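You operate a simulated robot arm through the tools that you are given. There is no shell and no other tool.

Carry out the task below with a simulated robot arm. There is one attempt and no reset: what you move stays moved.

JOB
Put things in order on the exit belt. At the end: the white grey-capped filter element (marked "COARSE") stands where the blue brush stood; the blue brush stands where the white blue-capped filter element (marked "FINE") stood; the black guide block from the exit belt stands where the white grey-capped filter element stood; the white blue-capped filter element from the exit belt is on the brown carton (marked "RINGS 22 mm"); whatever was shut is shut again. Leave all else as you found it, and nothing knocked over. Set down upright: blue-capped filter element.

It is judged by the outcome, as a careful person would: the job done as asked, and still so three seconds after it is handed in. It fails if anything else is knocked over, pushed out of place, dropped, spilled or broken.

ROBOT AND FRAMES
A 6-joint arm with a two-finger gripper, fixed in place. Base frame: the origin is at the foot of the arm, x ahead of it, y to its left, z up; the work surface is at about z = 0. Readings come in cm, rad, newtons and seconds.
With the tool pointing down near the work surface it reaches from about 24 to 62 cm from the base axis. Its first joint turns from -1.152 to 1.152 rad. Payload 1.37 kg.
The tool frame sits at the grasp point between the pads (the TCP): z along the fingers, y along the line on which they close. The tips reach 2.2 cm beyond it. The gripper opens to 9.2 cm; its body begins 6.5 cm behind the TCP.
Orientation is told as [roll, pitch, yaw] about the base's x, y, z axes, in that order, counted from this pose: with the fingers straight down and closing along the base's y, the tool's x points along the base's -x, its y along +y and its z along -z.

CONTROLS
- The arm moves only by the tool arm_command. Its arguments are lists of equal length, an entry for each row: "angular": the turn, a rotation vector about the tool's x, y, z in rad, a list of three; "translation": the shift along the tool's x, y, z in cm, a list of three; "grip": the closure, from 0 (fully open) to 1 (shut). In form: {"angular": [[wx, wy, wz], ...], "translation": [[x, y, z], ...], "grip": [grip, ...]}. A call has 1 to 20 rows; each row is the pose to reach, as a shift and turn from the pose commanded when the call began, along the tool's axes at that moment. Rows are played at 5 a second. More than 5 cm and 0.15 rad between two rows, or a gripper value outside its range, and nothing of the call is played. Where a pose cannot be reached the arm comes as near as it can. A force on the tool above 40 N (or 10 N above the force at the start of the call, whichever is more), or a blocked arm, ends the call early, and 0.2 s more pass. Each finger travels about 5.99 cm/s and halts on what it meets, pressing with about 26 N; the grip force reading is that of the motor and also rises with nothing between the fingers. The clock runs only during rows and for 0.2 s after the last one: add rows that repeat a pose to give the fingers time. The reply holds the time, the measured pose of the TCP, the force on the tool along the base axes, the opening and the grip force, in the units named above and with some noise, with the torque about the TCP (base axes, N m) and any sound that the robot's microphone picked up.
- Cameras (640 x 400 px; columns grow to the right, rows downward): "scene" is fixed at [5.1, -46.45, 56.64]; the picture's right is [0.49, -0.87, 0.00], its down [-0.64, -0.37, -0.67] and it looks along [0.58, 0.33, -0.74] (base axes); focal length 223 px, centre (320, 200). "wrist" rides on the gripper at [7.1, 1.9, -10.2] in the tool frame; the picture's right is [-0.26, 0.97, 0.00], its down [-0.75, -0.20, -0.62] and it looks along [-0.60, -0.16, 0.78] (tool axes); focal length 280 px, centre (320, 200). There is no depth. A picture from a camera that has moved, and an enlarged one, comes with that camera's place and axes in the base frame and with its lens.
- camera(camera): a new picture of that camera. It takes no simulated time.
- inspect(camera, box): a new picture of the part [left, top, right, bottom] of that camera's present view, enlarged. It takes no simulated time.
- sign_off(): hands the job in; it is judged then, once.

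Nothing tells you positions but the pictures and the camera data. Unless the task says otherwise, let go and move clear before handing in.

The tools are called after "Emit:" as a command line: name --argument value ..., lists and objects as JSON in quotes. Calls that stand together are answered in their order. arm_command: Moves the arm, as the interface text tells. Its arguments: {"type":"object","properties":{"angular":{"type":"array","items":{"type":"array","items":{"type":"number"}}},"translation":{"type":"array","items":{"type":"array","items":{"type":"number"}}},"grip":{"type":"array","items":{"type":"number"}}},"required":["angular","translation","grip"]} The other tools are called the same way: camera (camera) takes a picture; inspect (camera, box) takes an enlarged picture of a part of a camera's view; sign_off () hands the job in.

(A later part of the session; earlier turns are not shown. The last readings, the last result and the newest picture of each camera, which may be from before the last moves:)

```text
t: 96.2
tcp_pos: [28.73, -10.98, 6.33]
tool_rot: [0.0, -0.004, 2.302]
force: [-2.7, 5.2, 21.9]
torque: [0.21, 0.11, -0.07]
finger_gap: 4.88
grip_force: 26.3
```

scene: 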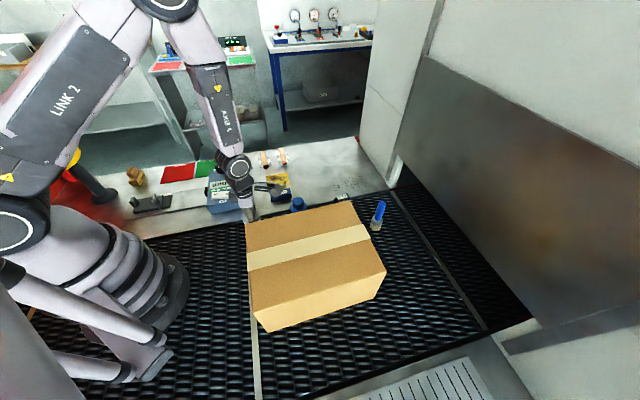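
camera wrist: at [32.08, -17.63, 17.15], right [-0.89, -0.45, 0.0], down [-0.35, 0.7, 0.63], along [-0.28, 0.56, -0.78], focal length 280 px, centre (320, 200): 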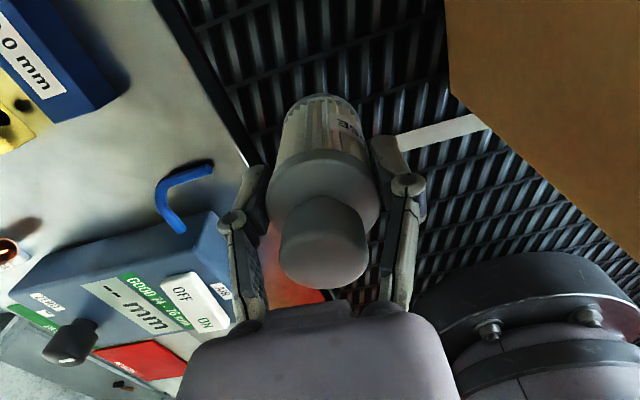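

The grey filter is on the belt (about 22 N). Relaxing 1 mm and opening gently.

Emit:
arm_command --angular '[[0, 0, 0], [0, 0, 0], [0, 0, 0], [0, 0, 0], [0, 0, 0], [0, 0, 0], [0, 0, 0], [0, 0, 0]]' --translation '[[0, 0, -0.06], [0, 0, -0.1], [0, 0, -0.1], [0, 0, -0.1], [0, 0, -0.1], [0, 0, -0.1], [0, 0, -0.1], [0, 0, -0.1]]' --grip '[1, 1, 0.47, 0.45, 0.42, 0.37, 0.32, 0.32]'

Emit:
camera --camera "wrist"

```text
t: 98.0
tcp_pos: [28.91, -11.06, 6.44]
tool_rot: [0.001, -0.004, 2.3]
force: [0.5, 1.0, 0.3]
torque: [-0.02, -0.01, -0.01]
finger_gap: 6.26
grip_force: 0.0
```

```text
taken
camera wrist: at [32.1, -17.64, 16.49], right [-0.89, -0.45, 0.0], down [-0.35, 0.7, 0.63], along [-0.28, 0.56, -0.78], focal length 280 px, centre (320, 200)
```

wrist: 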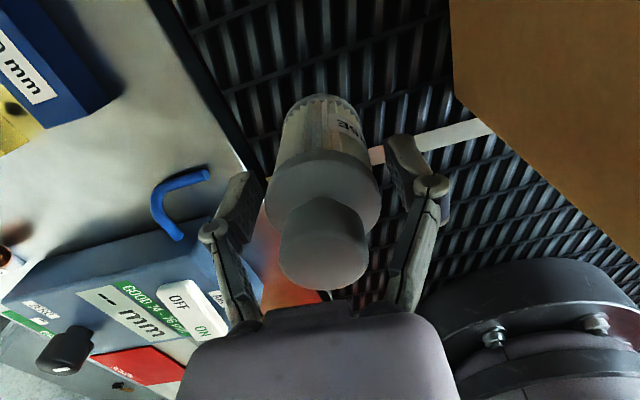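

The grey filter stands free where the brush was. Rising straight up.

Emit:
arm_command --angular '[[0, 0, 0], [0, 0, 0], [0, 0, 0], [0, 0, 0], [0, 0, 0], [0, 0, 0], [0, 0, 0], [0, 0, 0], [0, 0, 0]]' --translation '[[0, 0, -0.7], [0, 0, -2], [0, 0, -4], [0, 0, -6.5], [0, 0, -9.5], [0, 0, -12.5], [0, 0, -15.5], [0, 0, -17.5], [0, 0, -17.5]]' --grip '[0.32, 0.32, 0.32, 0.32, 0.32, 0.32, 0.32, 0.32, 0.32]'

Emit:
camera --camera "wrist"

Emit:
inspect --camera "scene" --box '[200, 160, 400, 285]'

```text
t: 100.0
tcp_pos: [28.78, -11.07, 23.97]
tool_rot: [0.0, -0.003, 2.302]
force: [-0.2, -0.1, -0.1]
torque: [-0.02, 0.03, 0.03]
finger_gap: 6.24
grip_force: 0.1
```

```text
taken
camera wrist: at [32.1, -17.64, 34.04], right [-0.89, -0.45, 0.0], down [-0.35, 0.7, 0.63], along [-0.28, 0.56, -0.78], focal length 280 px, centre (320, 200)
```

wrist: 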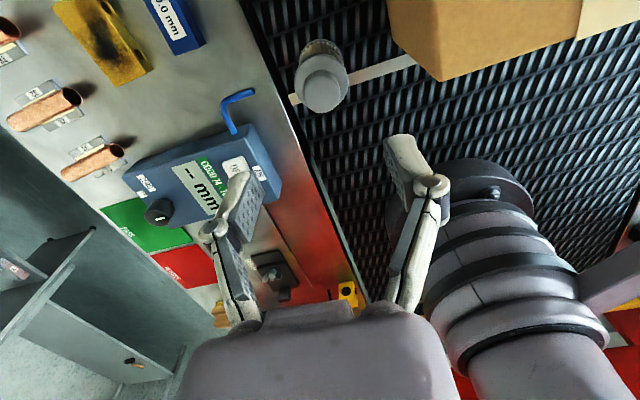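

```text
3.20 times, centred on (300, 222) of scene
camera zoom: at [5.1, -46.45, 56.64], right [0.49, -0.87, 0.0], down [-0.64, -0.37, -0.67], along [0.58, 0.33, -0.74], focal length 714 px, centre (384, 128)
```

zoom: 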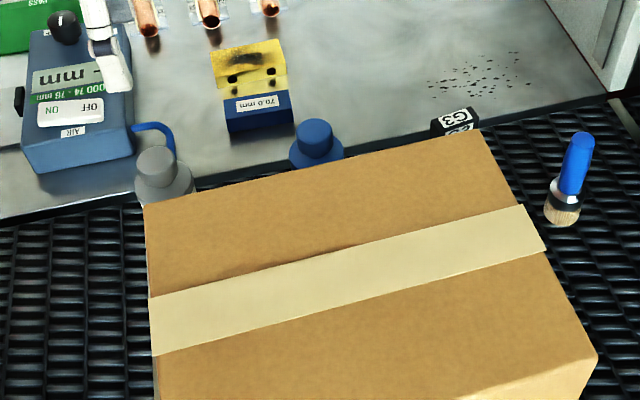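

All good: grey stands at the brush's old spot. Next is the G3 block at (47.56, -29.46). I'll grip it across its 4 cm length with yaw ≈ -2.13, which also suits the drop-off, turning the reachable way round in two high moves.

Emit:
arm_command --angular '[[0, 0, 0.128], [0, 0, 0.256], [0, 0, 0.384], [0, 0, 0.512], [0, 0, 0.64], [0, 0, 0.768], [0, 0, 0.896], [0, 0, 1.024], [0, 0, 1.152], [0, 0, 1.28], [0, 0, 1.408], [0, 0, 1.536], [0, 0, 1.664], [0, 0, 1.792], [0, 0, 1.92], [0, 0, 2.048], [0, 0, 2.176], [0, 0, 2.302], [0, 0, 2.302]]' --translation '[[0.79, 0.02, -0.05], [1.58, 0.05, -0.1], [2.38, 0.07, -0.2], [3.17, 0.1, -0.2], [3.96, 0.12, -0.3], [4.75, 0.15, -0.3], [5.55, 0.17, -0.4], [6.34, 0.2, -0.4], [7.13, 0.22, -0.5], [7.92, 0.24, -0.5], [8.71, 0.27, -0.6], [9.51, 0.29, -0.6], [10.3, 0.32, -0.7], [11.09, 0.34, -0.7], [11.88, 0.37, -0.8], [12.68, 0.39, -0.9], [13.47, 0.42, -1], [14.26, 0.44, -1], [14.26, 0.44, -1]]' --grip '[0.32, 0.32, 0.32, 0.32, 0.32, 0.32, 0.32, 0.32, 0.32, 0.2, 0.2, 0.2, 0.2, 0.2, 0.2, 0.2, 0.2, 0.2, 0.2]'

```text
t: 104.0
tcp_pos: [37.99, -22.01, 25.05]
tool_rot: [0.002, 0.003, -0.004]
force: [-0.7, -1.4, -0.1]
torque: [-0.02, 0.03, 0.02]
finger_gap: 7.35
grip_force: 0.0
```

Turn going well. Second half: yaw to -2.13 and over to the block.

Emit:
arm_command --angular '[[0, 0, 0.133], [0, 0, 0.266], [0, 0, 0.399], [0, 0, 0.532], [0, 0, 0.665], [0, 0, 0.799], [0, 0, 0.932], [0, 0, 1.065], [0, 0, 1.198], [0, 0, 1.331], [0, 0, 1.464], [0, 0, 1.597], [0, 0, 1.73], [0, 0, 1.864], [0, 0, 1.997], [0, 0, 2.13], [0, 0, 2.13]]' --translation '[[-0.59, -0.47, 0.1], [-1.19, -0.94, 0.2], [-1.78, -1.41, 0.3], [-2.38, -1.88, 0.5], [-2.97, -2.34, 0.6], [-3.56, -2.81, 0.7], [-4.16, -3.28, 0.8], [-4.75, -3.75, 1], [-5.34, -4.22, 1.1], [-5.94, -4.69, 1.2], [-6.53, -5.16, 1.3], [-7.13, -5.63, 1.5], [-7.72, -6.09, 1.6], [-8.31, -6.56, 1.7], [-8.91, -7.03, 1.8], [-9.5, -7.5, 2], [-9.5, -7.5, 2]]' --grip '[0.2, 0.2, 0.2, 0.2, 0.2, 0.2, 0.2, 0.2, 0.2, 0.2, 0.2, 0.2, 0.2, 0.2, 0.2, 0.2, 0.2]'

Emit:
camera --camera "wrist"

Emit:
camera --camera "scene"

```text
t: 107.6
tcp_pos: [47.42, -29.53, 22.9]
tool_rot: [-0.005, 0.001, -2.134]
force: [0.2, -0.1, 1.1]
torque: [0.0, -0.01, 0.01]
finger_gap: 7.34
grip_force: 0.0
```

```text
taken
camera wrist: at [52.85, -24.63, 33.0], right [0.68, -0.74, 0.0], down [-0.57, -0.53, 0.62], along [-0.46, -0.42, -0.78], focal length 280 px, centre (320, 200)
```

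wrist: 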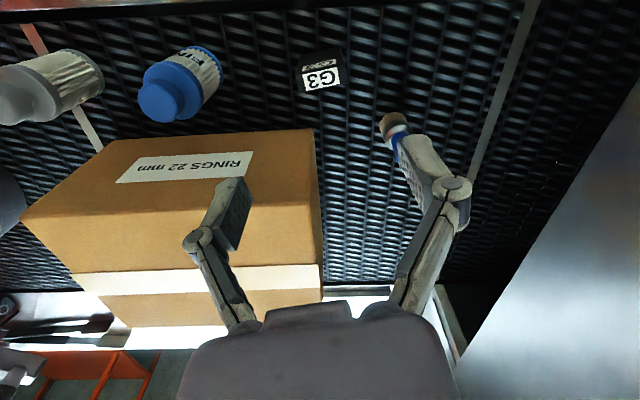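

```text
taken
```

scene: 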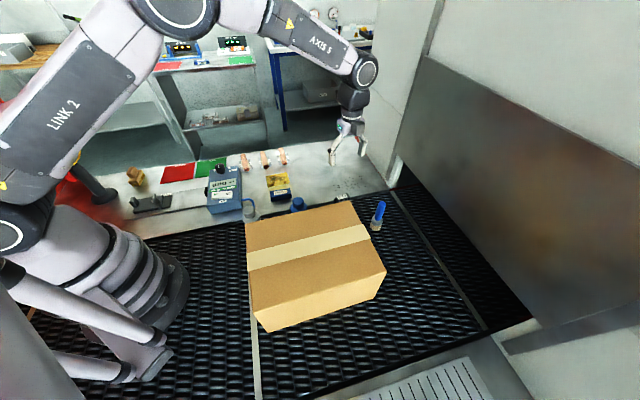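

Emit:
inspect --camera "wrist" --box '[260, 30, 380, 105]'

Emit:
inspect --camera "wrist" --box '[0, 30, 240, 180]'

```text
5.33 times, centred on (320, 68) of wrist
camera zoom: at [52.85, -24.63, 33.0], right [0.68, -0.74, 0.0], down [-0.57, -0.53, 0.62], along [-0.46, -0.42, -0.78], focal length 1495 px, centre (320, 907)
```

zoom: 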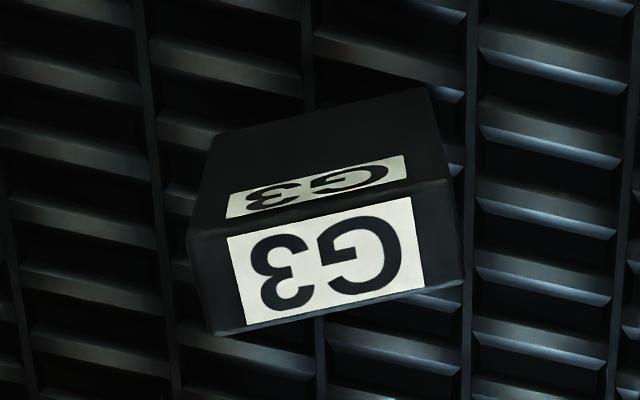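

```text
2.67 times, centred on (120, 105) of wrist
camera zoom: at [52.85, -24.63, 33.0], right [0.68, -0.74, 0.0], down [-0.57, -0.53, 0.62], along [-0.46, -0.42, -0.78], focal length 748 px, centre (853, 453)
```

zoom: 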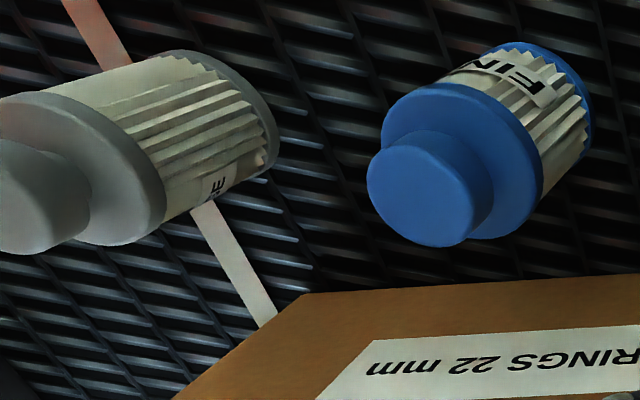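

The block centre refines to (47.75, -29.4) with its long axis at about -34°. Descending with the small corrections to grip it across its length.

Emit:
arm_command --angular '[[0, 0, 0.015], [0, 0, 0.03], [0, 0, 0.03], [0, 0, 0.03], [0, 0, 0.03], [0, 0, 0.03], [0, 0, 0.03], [0, 0, 0.03], [0, 0, 0.03], [0, 0, 0.03], [0, 0, 0.03]]' --translation '[[0.15, 0.1, 1.5], [0.29, 0.21, 3.5], [0.29, 0.21, 5.5], [0.29, 0.21, 7.5], [0.29, 0.21, 9.5], [0.29, 0.21, 11.5], [0.29, 0.21, 13.5], [0.29, 0.21, 15.3], [0.29, 0.21, 16.8], [0.29, 0.21, 17.9], [0.29, 0.21, 17.9]]' --grip '[0.2, 0.2, 0.2, 0.2, 0.2, 0.2, 0.2, 0.2, 0.2, 0.2, 0.2]'

Emit:
camera --camera "wrist"

Emit:
camera --camera "scene"

```text
t: 110.0
tcp_pos: [47.76, -29.29, 4.86]
tool_rot: [-0.002, 0.002, -2.158]
force: [0.6, -0.1, -0.1]
torque: [-0.02, 0.0, -0.04]
finger_gap: 7.39
grip_force: 0.1
```

```text
taken
camera wrist: at [53.3, -24.55, 15.01], right [0.66, -0.75, 0.0], down [-0.59, -0.51, 0.62], along [-0.47, -0.41, -0.78], focal length 280 px, centre (320, 200)
```

wrist: 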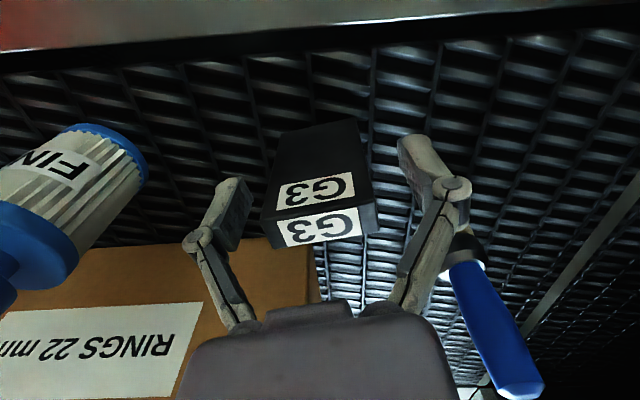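

```text
taken
```

scene: 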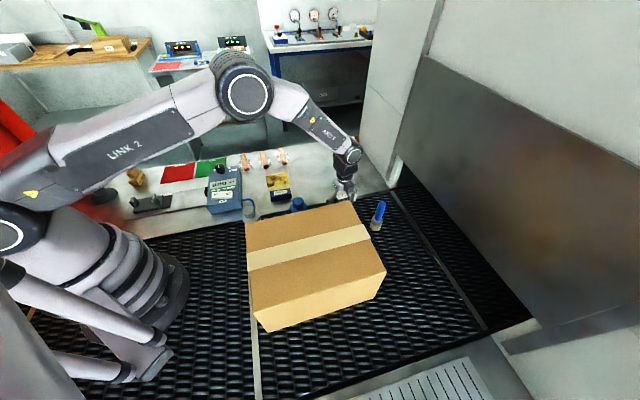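

The block is nicely between the pads. Closing and test lifting.

Emit:
arm_command --angular '[[0, 0, 0], [0, 0, 0], [0, 0, 0], [0, 0, 0], [0, 0, 0], [0, 0, 0], [0, 0, 0], [0, 0, 0], [0, 0, 0], [0, 0, 0], [0, 0, 0], [0, 0, 0]]' --translation '[[0, 0, 0], [0, 0, 0], [0, 0, 0], [0, 0, 0], [0, 0, 0], [0, 0, 0], [0, 0, -0.3], [0, 0, -0.7], [0, 0, -1.2], [0, 0, -1.7], [0, 0, -2], [0, 0, -2]]' --grip '[0.35, 0.45, 0.55, 0.75, 1, 1, 1, 1, 1, 1, 1, 1]'

Emit:
camera --camera "wrist"

```text
t: 112.6
tcp_pos: [47.81, -29.23, 6.91]
tool_rot: [-0.003, 0.002, -2.159]
force: [-0.3, 0.3, -1.6]
torque: [0.03, 0.02, -0.02]
finger_gap: 4.36
grip_force: 25.9
```

```text
taken
camera wrist: at [53.33, -24.55, 16.99], right [0.66, -0.75, 0.0], down [-0.59, -0.51, 0.62], along [-0.47, -0.41, -0.78], focal length 280 px, centre (320, 200)
```

wrist: 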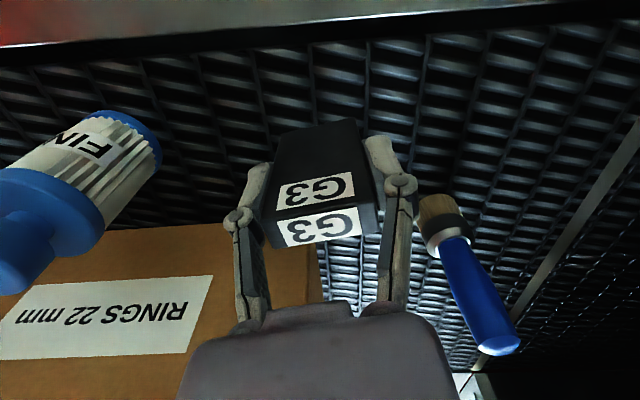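

Block gripped firmly (4.36 cm) and lifted. Raising slowly to carrying height.

Emit:
arm_command --angular '[[0, 0, 0], [0, 0, 0], [0, 0, 0], [0, 0, 0], [0, 0, 0], [0, 0, 0], [0, 0, 0], [0, 0, 0], [0, 0, 0], [0, 0, 0], [0, 0, 0], [0, 0, 0], [0, 0, 0], [0, 0, 0], [0, 0, 0], [0, 0, 0]]' --translation '[[0, 0, -0.3], [0, 0, -1], [0, 0, -2], [0, 0, -3.1], [0, 0, -4.2], [0, 0, -5.3], [0, 0, -6.4], [0, 0, -7.5], [0, 0, -8.6], [0, 0, -9.7], [0, 0, -10.8], [0, 0, -11.9], [0, 0, -13], [0, 0, -14.1], [0, 0, -14.8], [0, 0, -15]]' --grip '[1, 1, 1, 1, 1, 1, 1, 1, 1, 1, 1, 1, 1, 1, 1, 1]'

Emit:
camera --camera "wrist"

```text
t: 116.0
tcp_pos: [47.73, -29.28, 22.09]
tool_rot: [-0.002, 0.002, -2.161]
force: [-0.5, 0.5, -1.3]
torque: [0.0, -0.01, -0.03]
finger_gap: 4.35
grip_force: 25.7
```

```text
taken
camera wrist: at [53.31, -24.62, 32.1], right [0.66, -0.75, 0.0], down [-0.59, -0.51, 0.62], along [-0.47, -0.41, -0.78], focal length 280 px, centre (320, 200)
```

wrist: 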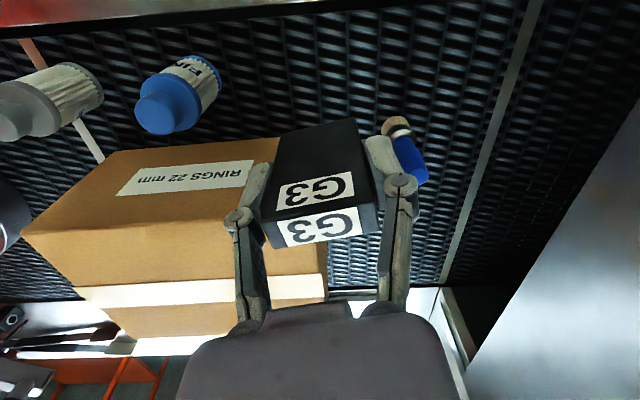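

Steady. Moving slowly toward the grey filter's old spot, first half.

Emit:
arm_command --angular '[[0, 0, 0], [0, 0, 0], [0, 0, 0], [0, 0, 0], [0, 0, 0], [0, 0, 0], [0, 0, 0], [0, 0, 0], [0, 0, 0], [0, 0, 0], [0, 0, 0], [0, 0, 0], [0, 0, 0]]' --translation '[[-0.23, 0.02, 0], [-0.8, 0.07, 0], [-1.7, 0.15, 0], [-2.8, 0.25, 0], [-3.95, 0.35, 0], [-5.1, 0.45, 0], [-6.25, 0.55, 0], [-7.4, 0.65, 0], [-8.55, 0.75, 0], [-9.7, 0.85, 0], [-10.7, 0.92, 0], [-11.35, 0.97, 0], [-11.6, 0.98, 0]]' --grip '[1, 1, 1, 1, 1, 1, 1, 1, 1, 1, 1, 1, 1]'

Emit:
camera --camera "wrist"

Emit:
camera --camera "scene"

```text
t: 118.8
tcp_pos: [42.19, -39.69, 21.94]
tool_rot: [-0.002, 0.001, -2.161]
force: [-0.1, 0.3, -1.2]
torque: [-0.03, 0.03, 0.0]
finger_gap: 4.33
grip_force: 25.6
```

```text
taken
camera wrist: at [47.72, -34.83, 32.07], right [0.66, -0.75, 0.0], down [-0.59, -0.51, 0.62], along [-0.47, -0.41, -0.78], focal length 280 px, centre (320, 200)
```

wrist: 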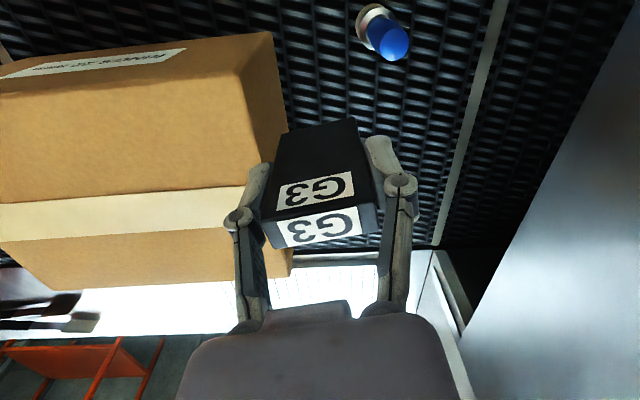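

```text
taken
```

scene: 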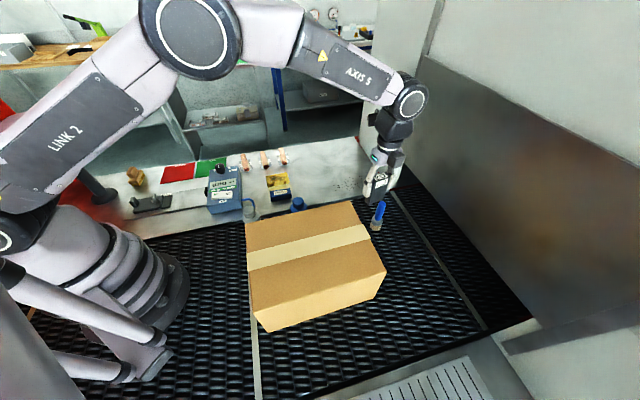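

Good. Second half to above (36.45, -49.7).

Emit:
arm_command --angular '[[0, 0, 0], [0, 0, 0], [0, 0, 0], [0, 0, 0], [0, 0, 0], [0, 0, 0], [0, 0, 0], [0, 0, 0], [0, 0, 0], [0, 0, 0], [0, 0, 0], [0, 0, 0], [0, 0, 0]]' --translation '[[-0.23, 0.02, 0], [-0.8, 0.06, 0], [-1.7, 0.12, 0], [-2.8, 0.2, 0], [-3.95, 0.28, 0], [-5.1, 0.36, 0], [-6.25, 0.44, 0], [-7.4, 0.52, 0], [-8.55, 0.6, 0], [-9.7, 0.68, 0], [-10.7, 0.74, 0], [-11.3, 0.78, 0], [-11.5, 0.79, 0]]' --grip '[1, 1, 1, 1, 1, 1, 1, 1, 1, 1, 1, 1, 1]'

Emit:
camera --camera "wrist"

Emit:
camera --camera "scene"

```text
t: 121.6
tcp_pos: [36.47, -49.53, 21.81]
tool_rot: [-0.005, 0.002, -2.16]
force: [0.4, 0.3, -0.8]
torque: [-0.01, 0.01, 0.0]
finger_gap: 4.36
grip_force: 26.2
```

```text
taken
camera wrist: at [41.95, -44.81, 32.01], right [0.66, -0.75, 0.0], down [-0.59, -0.51, 0.62], along [-0.47, -0.41, -0.78], focal length 280 px, centre (320, 200)
```

wrist: 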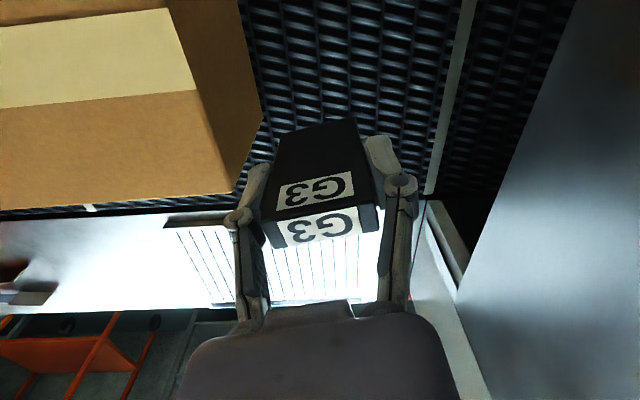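

```text
taken
```

scene: 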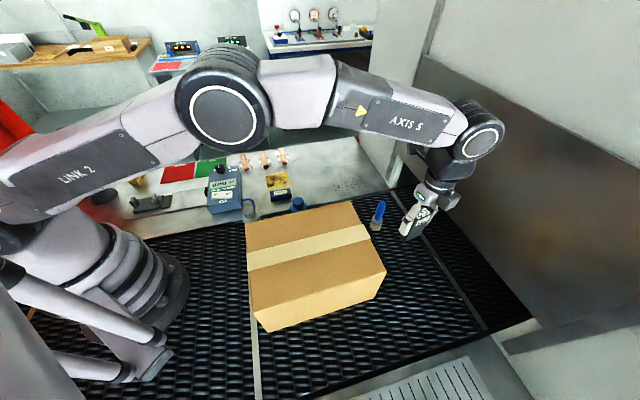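

Above the target. Lowering slowly.

Emit:
arm_command --angular '[[0, 0, 0], [0, 0, 0], [0, 0, 0], [0, 0, 0], [0, 0, 0], [0, 0, 0], [0, 0, 0], [0, 0, 0], [0, 0, 0], [0, 0, 0], [0, 0, 0], [0, 0, 0], [0, 0, 0], [0, 0, 0], [0, 0, 0], [0, 0, 0], [0, 0, 0], [0, 0, 0]]' --translation '[[-0.05, 0.03, 0.3], [-0.1, 0.05, 1], [-0.1, 0.05, 2], [-0.1, 0.05, 3.1], [-0.1, 0.05, 4.2], [-0.1, 0.05, 5.3], [-0.1, 0.05, 6.4], [-0.1, 0.05, 7.5], [-0.1, 0.05, 8.6], [-0.1, 0.05, 9.7], [-0.1, 0.05, 10.8], [-0.1, 0.05, 11.9], [-0.1, 0.05, 13], [-0.1, 0.05, 14.1], [-0.1, 0.05, 15], [-0.1, 0.05, 15.7], [-0.1, 0.05, 16.2], [-0.1, 0.05, 16.4]]' --grip '[1, 1, 1, 1, 1, 1, 1, 1, 1, 1, 1, 1, 1, 1, 1, 1, 1, 1]'

Emit:
camera --camera "wrist"

Emit:
inspect --camera "scene" --box '[320, 180, 480, 300]'

```text
t: 125.4
tcp_pos: [36.35, -49.63, 5.56]
tool_rot: [-0.003, 0.001, -2.16]
force: [0.8, 0.1, -0.8]
torque: [0.02, 0.0, -0.02]
finger_gap: 4.31
grip_force: 25.8
```

```text
taken
camera wrist: at [41.93, -44.79, 15.57], right [0.66, -0.75, 0.0], down [-0.59, -0.51, 0.62], along [-0.47, -0.41, -0.78], focal length 280 px, centre (320, 200)
```

wrist: 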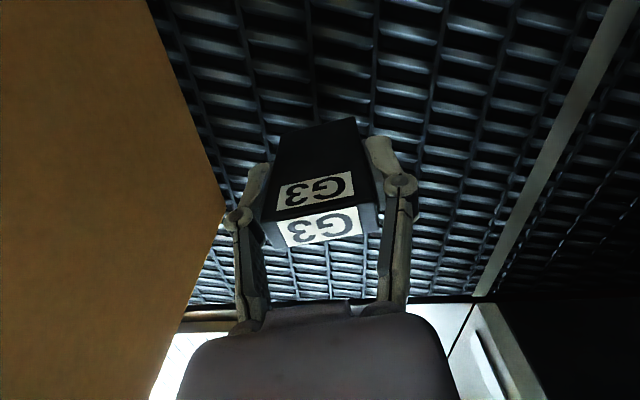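

```text
3.33 times, centred on (400, 240) of scene
camera zoom: at [5.1, -46.45, 56.64], right [0.49, -0.87, 0.0], down [-0.64, -0.37, -0.67], along [0.58, 0.33, -0.74], focal length 744 px, centre (53, 67)
```

zoom: 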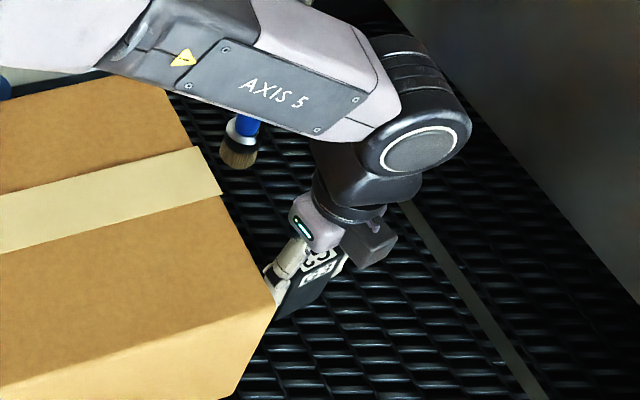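

No contact force yet. Fine steps down.

Emit:
arm_command --angular '[[0, 0, 0], [0, 0, 0], [0, 0, 0], [0, 0, 0], [0, 0, 0]]' --translation '[[0, 0, 0.15], [0, 0, 0.3], [0, 0, 0.42], [0, 0, 0.52], [0, 0, 0.52]]' --grip '[1, 1, 1, 1, 1]'

```text
t: 126.6
tcp_pos: [36.36, -49.47, 4.94]
tool_rot: [-0.002, 0.002, -2.161]
force: [-0.5, -0.1, -1.2]
torque: [-0.03, -0.03, -0.03]
finger_gap: 4.36
grip_force: 25.9
```

Emit:
arm_command --angular '[[0, 0, 0], [0, 0, 0], [0, 0, 0], [0, 0, 0]]' --translation '[[0, 0, 0.06], [0, 0, 0.12], [0, 0, 0.17], [0, 0, 0.17]]' --grip '[1, 1, 1, 1]'

```text
t: 127.6
tcp_pos: [36.4, -49.55, 5.04]
tool_rot: [-0.002, 0.001, -2.161]
force: [-1.6, 2.0, 6.6]
torque: [0.07, 0.1, -0.02]
finger_gap: 4.33
grip_force: 26.5
```

Light contact (6.6 N). Opening gently, only slightly, to stay clear of the carton.

Emit:
arm_command --angular '[[0, 0, 0], [0, 0, 0], [0, 0, 0], [0, 0, 0], [0, 0, 0], [0, 0, 0], [0, 0, 0]]' --translation '[[0, 0, -0.03], [0, 0, -0.05], [0, 0, -0.05], [0, 0, -0.05], [0, 0, -0.05], [0, 0, -0.05], [0, 0, -0.05]]' --grip '[0.53, 0.51, 0.49, 0.45, 0.4, 0.35, 0.35]'

Emit:
camera --camera "wrist"

```text
t: 129.2
tcp_pos: [36.46, -49.61, 5.0]
tool_rot: [-0.001, 0.002, -2.163]
force: [-0.6, -0.6, 1.1]
torque: [0.0, 0.01, 0.01]
finger_gap: 5.96
grip_force: 0.1
```

```text
taken
camera wrist: at [41.91, -44.86, 15.04], right [0.66, -0.75, 0.0], down [-0.59, -0.51, 0.62], along [-0.47, -0.41, -0.78], focal length 280 px, centre (320, 200)
```

wrist: 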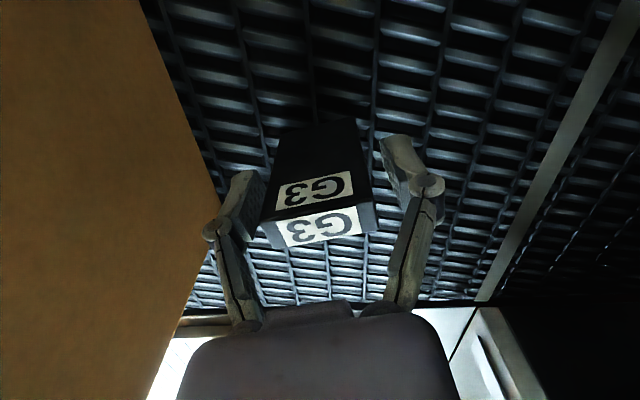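

The block stands free, with clearance on both sides. Rising straight up and checking.

Emit:
arm_command --angular '[[0, 0, 0], [0, 0, 0], [0, 0, 0], [0, 0, 0], [0, 0, 0], [0, 0, 0], [0, 0, 0], [0, 0, 0], [0, 0, 0]]' --translation '[[0, 0, -0.6], [0, 0, -1.8], [0, 0, -3.8], [0, 0, -6.3], [0, 0, -9.3], [0, 0, -12.5], [0, 0, -16], [0, 0, -19], [0, 0, -19]]' --grip '[0.35, 0.35, 0.35, 0.35, 0.35, 0.35, 0.35, 0.35, 0.35]'

Emit:
camera --camera "wrist"

Emit:
inspect --camera "scene" --box '[240, 160, 440, 340]'

```text
t: 131.2
tcp_pos: [36.6, -49.57, 23.91]
tool_rot: [-0.005, 0.003, -2.16]
force: [-0.7, 0.4, -0.1]
torque: [-0.01, 0.01, 0.01]
finger_gap: 5.97
grip_force: 0.1
```

```text
taken
camera wrist: at [42.1, -44.9, 34.04], right [0.66, -0.75, 0.0], down [-0.59, -0.51, 0.62], along [-0.47, -0.41, -0.78], focal length 280 px, centre (320, 200)
```

wrist: 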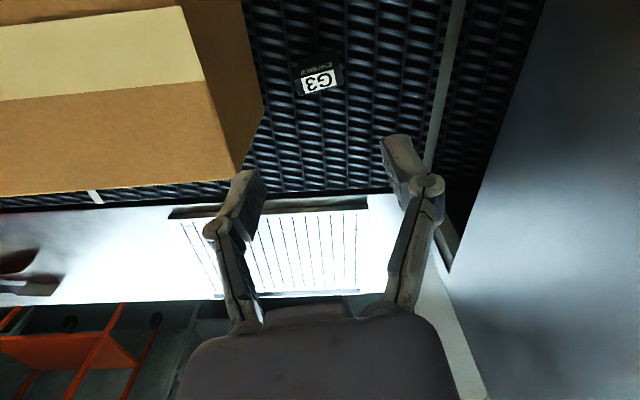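

```text
2.22 times, centred on (340, 250) of scene
camera zoom: at [5.1, -46.45, 56.64], right [0.49, -0.87, 0.0], down [-0.64, -0.37, -0.67], along [0.58, 0.33, -0.74], focal length 496 px, centre (276, 89)
```

zoom: 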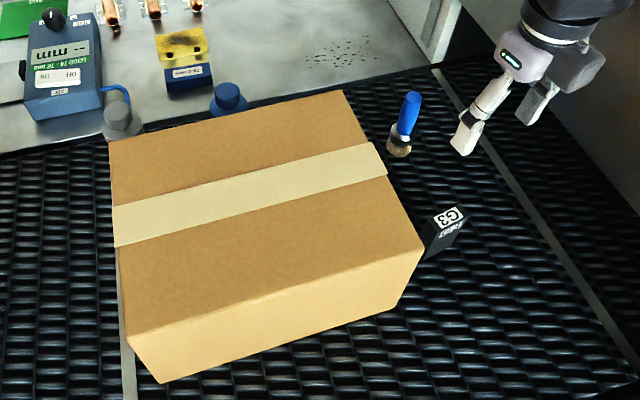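

The block stands where the grey filter stood. Now back to the parked blue filter at (37.4, -19.95), turning to yaw -0.785 at height.

Emit:
arm_command --angular '[[0, 0, -0.115], [0, 0, -0.23], [0, 0, -0.344], [0, 0, -0.458], [0, 0, -0.573], [0, 0, -0.688], [0, 0, -0.802], [0, 0, -0.917], [0, 0, -1.031], [0, 0, -1.146], [0, 0, -1.26], [0, 0, -1.375], [0, 0, -1.375]]' --translation '[[2.08, -1.32, 0], [4.17, -2.63, 0], [6.25, -3.95, 0], [8.33, -5.27, 0], [10.42, -6.58, 0], [12.5, -7.9, 0], [14.58, -9.22, 0], [16.67, -10.53, 0], [18.75, -11.85, 0], [20.83, -13.17, 0], [22.92, -14.48, 0], [25.0, -15.8, 0], [25.0, -15.8, 0]]' --grip '[0.35, 0.35, 0.35, 0.35, 0.35, 0.35, 0.25, 0.2, 0.2, 0.2, 0.2, 0.2, 0.2]'

Emit:
camera --camera "wrist"

Emit:
camera --camera "scene"

```text
t: 134.0
tcp_pos: [37.28, -20.01, 24.2]
tool_rot: [0.002, 0.004, -0.785]
force: [-1.1, 0.0, -0.1]
torque: [0.01, 0.01, -0.02]
finger_gap: 7.35
grip_force: 0.1
```

```text
taken
camera wrist: at [33.51, -13.63, 34.23], right [0.87, 0.5, 0.0], down [0.39, -0.68, 0.62], along [0.31, -0.54, -0.78], focal length 280 px, centre (320, 200)
```

wrist: 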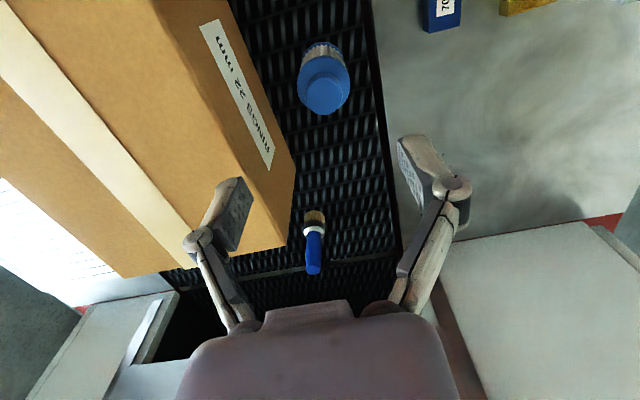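

```text
taken
```

scene: 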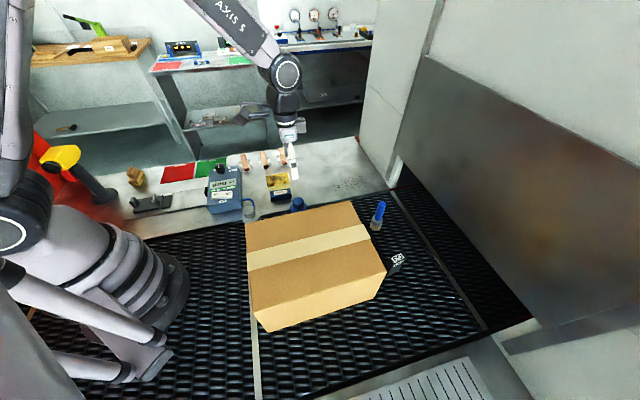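

Emit:
inspect --camera "wrist" --box '[240, 20, 400, 120]'

```text
4.00 times, centred on (320, 70) of wrist
camera zoom: at [33.51, -13.63, 34.23], right [0.87, 0.5, 0.0], down [0.39, -0.68, 0.62], along [0.31, -0.54, -0.78], focal length 1122 px, centre (320, 720)
```

zoom: 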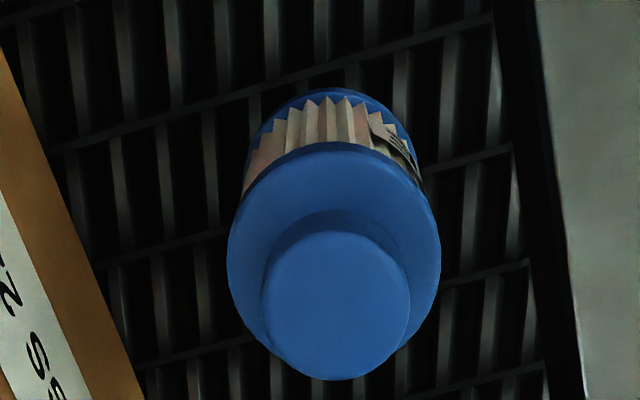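

The blue filter is at about (37.5, -20.05), upright. Descending onto it.

Emit:
arm_command --angular '[[0, 0, 0], [0, 0, 0], [0, 0, 0], [0, 0, 0], [0, 0, 0], [0, 0, 0], [0, 0, 0], [0, 0, 0], [0, 0, 0], [0, 0, 0]]' --translation '[[-0.1, 0.06, 1.5], [-0.18, 0.13, 3.5], [-0.18, 0.13, 5.5], [-0.18, 0.13, 7.5], [-0.18, 0.13, 9.5], [-0.18, 0.13, 11.5], [-0.18, 0.13, 13.5], [-0.18, 0.13, 15.8], [-0.18, 0.13, 17.8], [-0.18, 0.13, 17.8]]' --grip '[0.2, 0.2, 0.2, 0.2, 0.2, 0.2, 0.2, 0.2, 0.2, 0.2]'

Emit:
camera --camera "wrist"

```text
t: 136.2
tcp_pos: [37.36, -19.85, 6.15]
tool_rot: [-0.001, 0.004, -0.785]
force: [0.1, -0.4, 0.2]
torque: [0.01, 0.02, -0.03]
finger_gap: 7.35
grip_force: 0.1
```

```text
taken
camera wrist: at [33.65, -13.64, 16.28], right [0.87, 0.5, 0.0], down [0.39, -0.68, 0.62], along [0.31, -0.54, -0.78], focal length 280 px, centre (320, 200)
```

wrist: 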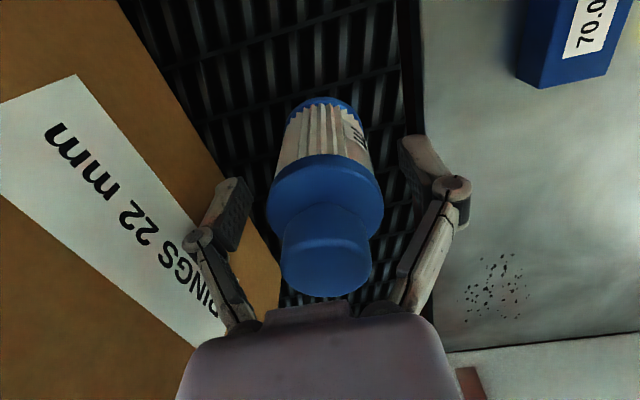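

Centred. Closing and test lifting.

Emit:
arm_command --angular '[[0, 0, 0], [0, 0, 0], [0, 0, 0], [0, 0, 0], [0, 0, 0], [0, 0, 0], [0, 0, 0], [0, 0, 0], [0, 0, 0], [0, 0, 0], [0, 0, 0], [0, 0, 0]]' --translation '[[0, 0, 0], [0, 0, 0], [0, 0, 0], [0, 0, 0], [0, 0, 0], [0, 0, 0], [0, 0, -0.3], [0, 0, -0.7], [0, 0, -1.2], [0, 0, -1.7], [0, 0, -2], [0, 0, -2]]' --grip '[0.35, 0.5, 0.75, 1, 1, 1, 1, 1, 1, 1, 1, 1]'

Emit:
camera --camera "wrist"

```text
t: 138.8
tcp_pos: [37.41, -20.09, 8.15]
tool_rot: [0.0, 0.003, -0.785]
force: [0.3, 0.2, -0.7]
torque: [-0.01, 0.0, -0.02]
finger_gap: 4.85
grip_force: 26.6
```

```text
taken
camera wrist: at [33.74, -13.85, 18.25], right [0.87, 0.5, 0.0], down [0.39, -0.68, 0.62], along [0.31, -0.54, -0.78], focal length 280 px, centre (320, 200)
```

wrist: 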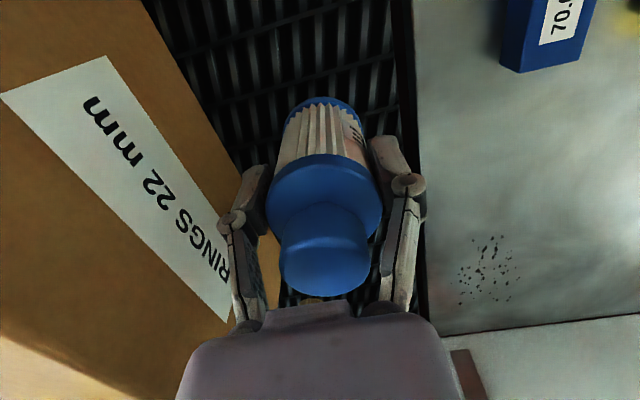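

Held firmly. Lifting slowly above carton height.

Emit:
arm_command --angular '[[0, 0, 0], [0, 0, 0], [0, 0, 0], [0, 0, 0], [0, 0, 0], [0, 0, 0], [0, 0, 0], [0, 0, 0], [0, 0, 0], [0, 0, 0], [0, 0, 0], [0, 0, 0], [0, 0, 0], [0, 0, 0], [0, 0, 0], [0, 0, 0], [0, 0, 0], [0, 0, 0]]' --translation '[[0, 0, -0.3], [0, 0, -1], [0, 0, -2], [0, 0, -3.1], [0, 0, -4.2], [0, 0, -5.3], [0, 0, -6.4], [0, 0, -7.5], [0, 0, -8.6], [0, 0, -9.7], [0, 0, -10.8], [0, 0, -11.9], [0, 0, -13], [0, 0, -14.1], [0, 0, -15.2], [0, 0, -16.3], [0, 0, -17], [0, 0, -17.3]]' --grip '[1, 1, 1, 1, 1, 1, 1, 1, 1, 1, 1, 1, 1, 1, 1, 1, 1, 1]'

Emit:
camera --camera "scene"

Emit:
camera --camera "wrist"

```text
t: 142.6
tcp_pos: [37.45, -20.03, 25.45]
tool_rot: [0.0, 0.003, -0.785]
force: [-0.3, 0.2, -1.5]
torque: [-0.02, 0.0, 0.02]
finger_gap: 4.89
grip_force: 26.2
```

```text
taken
```

scene: 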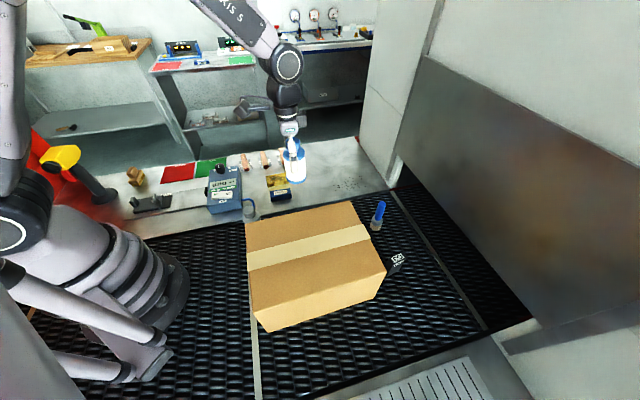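

```text
taken
camera wrist: at [33.77, -13.8, 35.52], right [0.87, 0.5, 0.0], down [0.39, -0.68, 0.62], along [0.31, -0.54, -0.78], focal length 280 px, centre (320, 200)
```

wrist: 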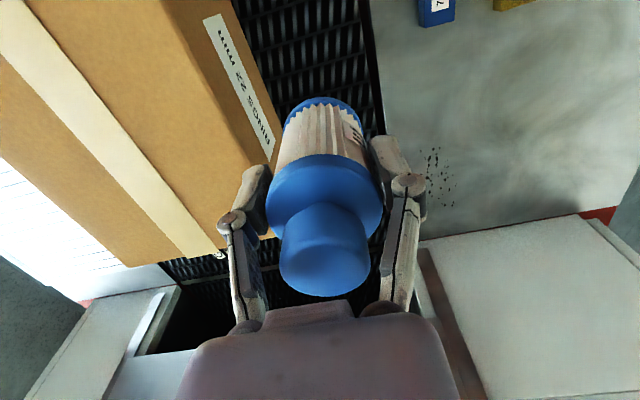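

Steady. Moving slowly sideways over the carton's rear panel, target (28.95, -29.05).

Emit:
arm_command --angular '[[0, 0, 0], [0, 0, 0], [0, 0, 0], [0, 0, 0], [0, 0, 0], [0, 0, 0], [0, 0, 0], [0, 0, 0], [0, 0, 0], [0, 0, 0], [0, 0, 0], [0, 0, 0], [0, 0, 0], [0, 0, 0], [0, 0, 0]]' --translation '[[0, -0.2, 0], [-0.02, -0.7, 0], [-0.04, -1.5, 0], [-0.07, -2.5, 0], [-0.1, -3.6, 0], [-0.13, -4.7, 0], [-0.16, -5.8, 0], [-0.2, -6.9, 0], [-0.23, -8, 0], [-0.26, -9.1, 0], [-0.29, -10.2, 0], [-0.32, -11.2, 0], [-0.34, -11.9, 0], [-0.35, -12.3, 0], [-0.35, -12.37, 0]]' --grip '[1, 1, 1, 1, 1, 1, 1, 1, 1, 1, 1, 1, 1, 1, 1]'

Emit:
camera --camera "wrist"

Emit:
camera --camera "scene"

```text
t: 145.8
tcp_pos: [29.03, -29.01, 25.35]
tool_rot: [-0.001, 0.003, -0.786]
force: [-0.7, -0.1, -0.1]
torque: [0.04, 0.01, 0.02]
finger_gap: 4.85
grip_force: 25.8
```

```text
taken
camera wrist: at [25.28, -22.78, 35.49], right [0.87, 0.5, 0.0], down [0.39, -0.68, 0.62], along [0.31, -0.54, -0.78], focal length 280 px, centre (320, 200)
```

wrist: 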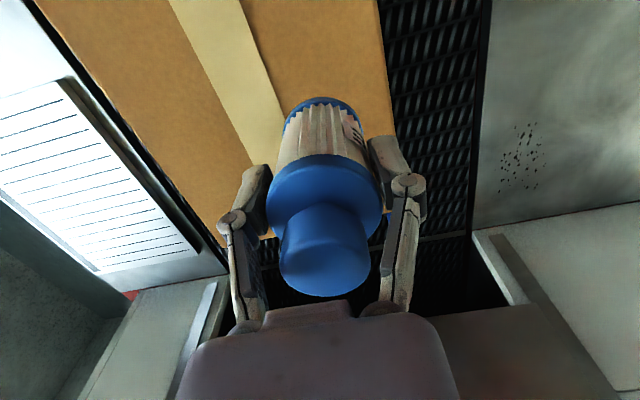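

```text
taken
```

scene: 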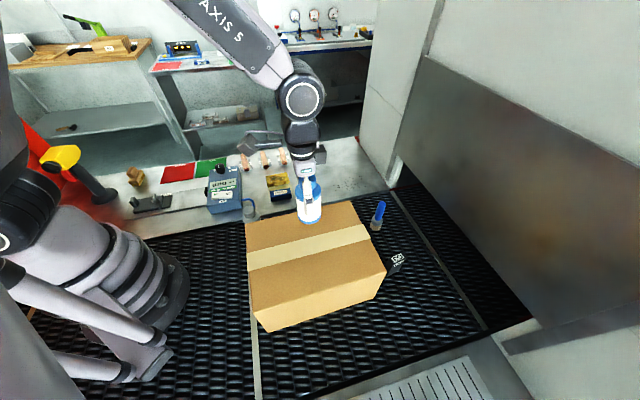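

Over the rear panel of the carton. Lowering slowly toward the top surface.

Emit:
arm_command --angular '[[0, 0, 0], [0, 0, 0], [0, 0, 0], [0, 0, 0], [0, 0, 0], [0, 0, 0], [0, 0, 0]]' --translation '[[0, 0, 0.3], [0, 0, 0.8], [0, 0, 1.3], [0, 0, 1.8], [0, 0, 2.2], [0, 0, 2.4], [0, 0, 2.4]]' --grip '[1, 1, 1, 1, 1, 1, 1]'

Emit:
inspect --camera "scene" --box '[250, 160, 370, 260]'

```text
t: 147.4
tcp_pos: [28.92, -29.07, 22.89]
tool_rot: [0.001, 0.003, -0.786]
force: [1.1, -0.4, -1.8]
torque: [0.04, 0.0, -0.01]
finger_gap: 4.87
grip_force: 26.1
```

```text
4.00 times, centred on (310, 210) of scene
camera zoom: at [5.1, -46.45, 56.64], right [0.49, -0.87, 0.0], down [-0.64, -0.37, -0.67], along [0.58, 0.33, -0.74], focal length 892 px, centre (360, 160)
```

zoom: 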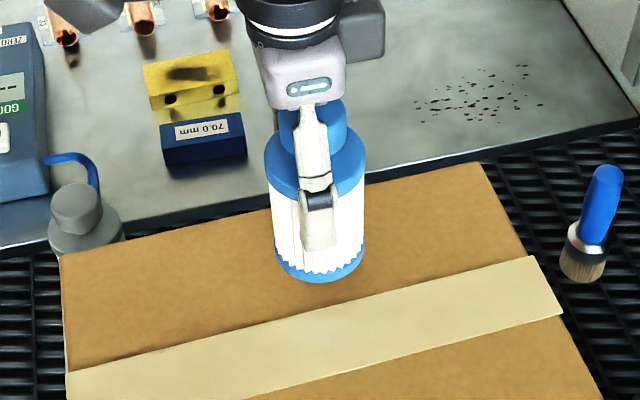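

Emit:
arm_command --angular '[[0, 0, 0], [0, 0, 0], [0, 0, 0], [0, 0, 0], [0, 0, 0]]' --translation '[[0, 0, 0.12], [0, 0, 0.24], [0, 0, 0.36], [0, 0, 0.45], [0, 0, 0.45]]' --grip '[1, 1, 1, 1, 1]'

```text
t: 148.6
tcp_pos: [28.91, -29.08, 22.64]
tool_rot: [0.0, 0.005, -0.786]
force: [-0.5, 0.2, -0.4]
torque: [0.02, -0.02, 0.0]
finger_gap: 4.86
grip_force: 26.0
```

No contact yet. Continuing in millimetre steps.

Emit:
arm_command --angular '[[0, 0, 0], [0, 0, 0], [0, 0, 0], [0, 0, 0], [0, 0, 0]]' --translation '[[0, 0, 0.08], [0, 0, 0.16], [0, 0, 0.24], [0, 0, 0.3], [0, 0, 0.3]]' --grip '[1, 1, 1, 1, 1]'

```text
t: 149.8
tcp_pos: [28.79, -29.12, 22.33]
tool_rot: [-0.002, 0.005, -0.785]
force: [0.4, 0.5, -1.0]
torque: [0.02, 0.02, -0.01]
finger_gap: 4.87
grip_force: 25.8
```

Emit:
arm_command --angular '[[0, 0, 0], [0, 0, 0], [0, 0, 0], [0, 0, 0], [0, 0, 0]]' --translation '[[0, 0, 0.08], [0, 0, 0.16], [0, 0, 0.24], [0, 0, 0.3], [0, 0, 0.3]]' --grip '[1, 1, 1, 1, 1]'

```text
t: 151.0
tcp_pos: [28.86, -29.12, 22.02]
tool_rot: [0.0, 0.003, -0.785]
force: [0.2, 0.2, -0.7]
torque: [0.01, 0.02, -0.01]
finger_gap: 4.87
grip_force: 26.8
```

Emit:
arm_command --angular '[[0, 0, 0], [0, 0, 0], [0, 0, 0], [0, 0, 0], [0, 0, 0]]' --translation '[[0, 0, 0.07], [0, 0, 0.14], [0, 0, 0.21], [0, 0, 0.28], [0, 0, 0.28]]' --grip '[1, 1, 1, 1, 1]'

Emit:
inspect --camera "scene" --box '[250, 160, 370, 260]'

```text
t: 152.2
tcp_pos: [28.82, -29.0, 21.62]
tool_rot: [0.001, 0.003, -0.784]
force: [0.0, 0.5, -1.5]
torque: [0.0, -0.01, 0.02]
finger_gap: 4.85
grip_force: 26.5
```

```text
4.00 times, centred on (310, 210) of scene
camera zoom: at [5.1, -46.45, 56.64], right [0.49, -0.87, 0.0], down [-0.64, -0.37, -0.67], along [0.58, 0.33, -0.74], focal length 892 px, centre (360, 160)
```

zoom: 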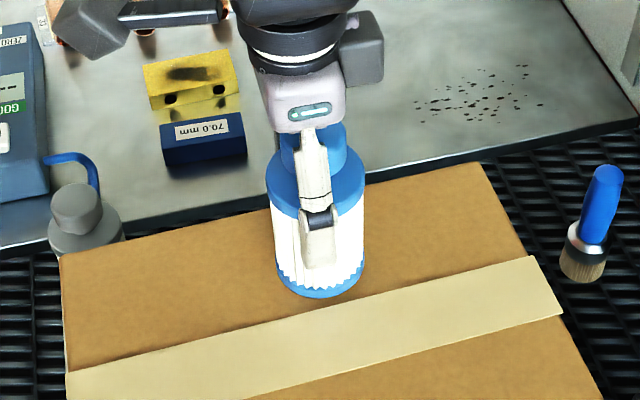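

Still no contact, so the carton top is lower than estimated. I'll shift 1 cm toward the rear to stay off the tape edge, then keep lowering gradually.

Emit:
arm_command --angular '[[0, 0, 0], [0, 0, 0], [0, 0, 0], [0, 0, 0], [0, 0, 0], [0, 0, 0], [0, 0, 0], [0, 0, 0], [0, 0, 0]]' --translation '[[0, 0.15, 0], [0, 0.5, 0], [0, 0.85, 0], [0, 1.0, 0], [0, 1.0, 0.1], [0, 1.0, 0.25], [0, 1.0, 0.4], [0, 1.0, 0.5], [0, 1.0, 0.5]]' --grip '[1, 1, 1, 1, 1, 1, 1, 1, 1]'

Emit:
inspect --camera "scene" --box '[250, 160, 370, 260]'

```text
t: 154.2
tcp_pos: [29.72, -28.29, 21.32]
tool_rot: [-0.001, 0.003, -0.786]
force: [0.0, 0.7, 1.1]
torque: [0.0, 0.02, 0.03]
finger_gap: 4.84
grip_force: 25.9
```

```text
4.00 times, centred on (310, 210) of scene
camera zoom: at [5.1, -46.45, 56.64], right [0.49, -0.87, 0.0], down [-0.64, -0.37, -0.67], along [0.58, 0.33, -0.74], focal length 892 px, centre (360, 160)
```

zoom: 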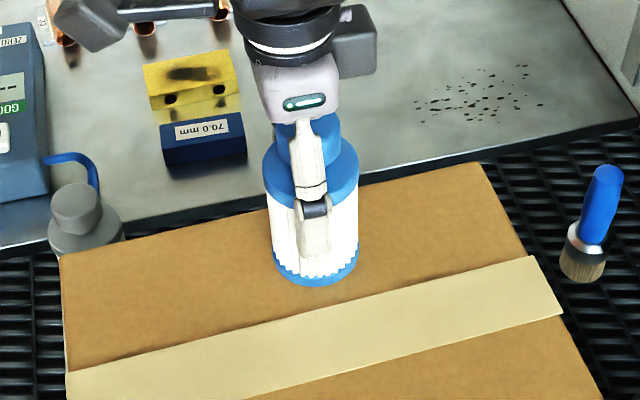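

Emit:
arm_command --angular '[[0, 0, 0], [0, 0, 0], [0, 0, 0], [0, 0, 0]]' --translation '[[0, 0, 0.05], [0, 0, 0.1], [0, 0, 0.15], [0, 0, 0.15]]' --grip '[1, 1, 1, 1]'

```text
t: 155.2
tcp_pos: [29.7, -28.42, 21.06]
tool_rot: [0.001, 0.0, -0.786]
force: [-5.2, 3.1, 22.3]
torque: [0.0, 0.01, 0.06]
finger_gap: 4.87
grip_force: 26.3
```

Contact with the carton top (about 22 N, top at roughly 15 cm), and the base is clear of the tape. Relaxing slightly and opening gently.

Emit:
arm_command --angular '[[0, 0, 0], [0, 0, 0], [0, 0, 0], [0, 0, 0], [0, 0, 0], [0, 0, 0], [0, 0, 0], [0, 0, 0], [0, 0, 0]]' --translation '[[0, 0, -0.05], [0, 0, -0.1], [0, 0, -0.1], [0, 0, -0.1], [0, 0, -0.1], [0, 0, -0.1], [0, 0, -0.1], [0, 0, -0.1], [0, 0, -0.1]]' --grip '[1, 1, 1, 0.47, 0.45, 0.42, 0.37, 0.3, 0.3]'

Emit:
camera --camera "wrist"

Emit:
inspect --camera "scene" --box '[250, 160, 370, 260]'

```text
t: 157.2
tcp_pos: [29.68, -28.41, 21.25]
tool_rot: [0.001, 0.002, -0.787]
force: [0.1, -0.5, 0.5]
torque: [0.03, 0.03, 0.0]
finger_gap: 6.41
grip_force: 0.0
```

```text
taken
camera wrist: at [26.02, -22.11, 31.28], right [0.87, 0.5, 0.0], down [0.39, -0.68, 0.62], along [0.31, -0.54, -0.78], focal length 280 px, centre (320, 200)
```

wrist: 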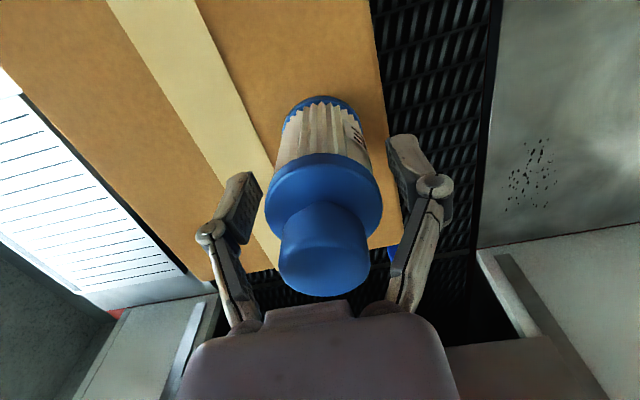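

```text
4.00 times, centred on (310, 210) of scene
camera zoom: at [5.1, -46.45, 56.64], right [0.49, -0.87, 0.0], down [-0.64, -0.37, -0.67], along [0.58, 0.33, -0.74], focal length 892 px, centre (360, 160)
```

zoom: 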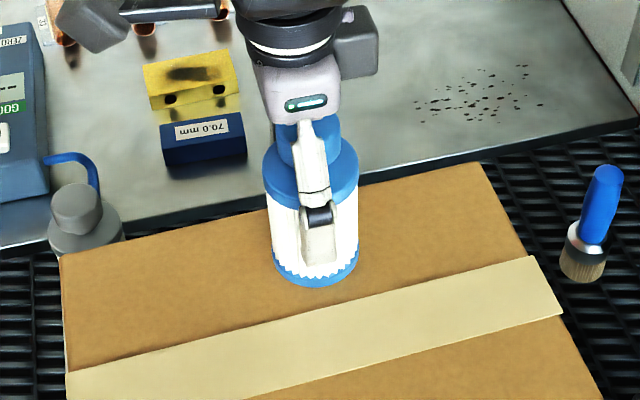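

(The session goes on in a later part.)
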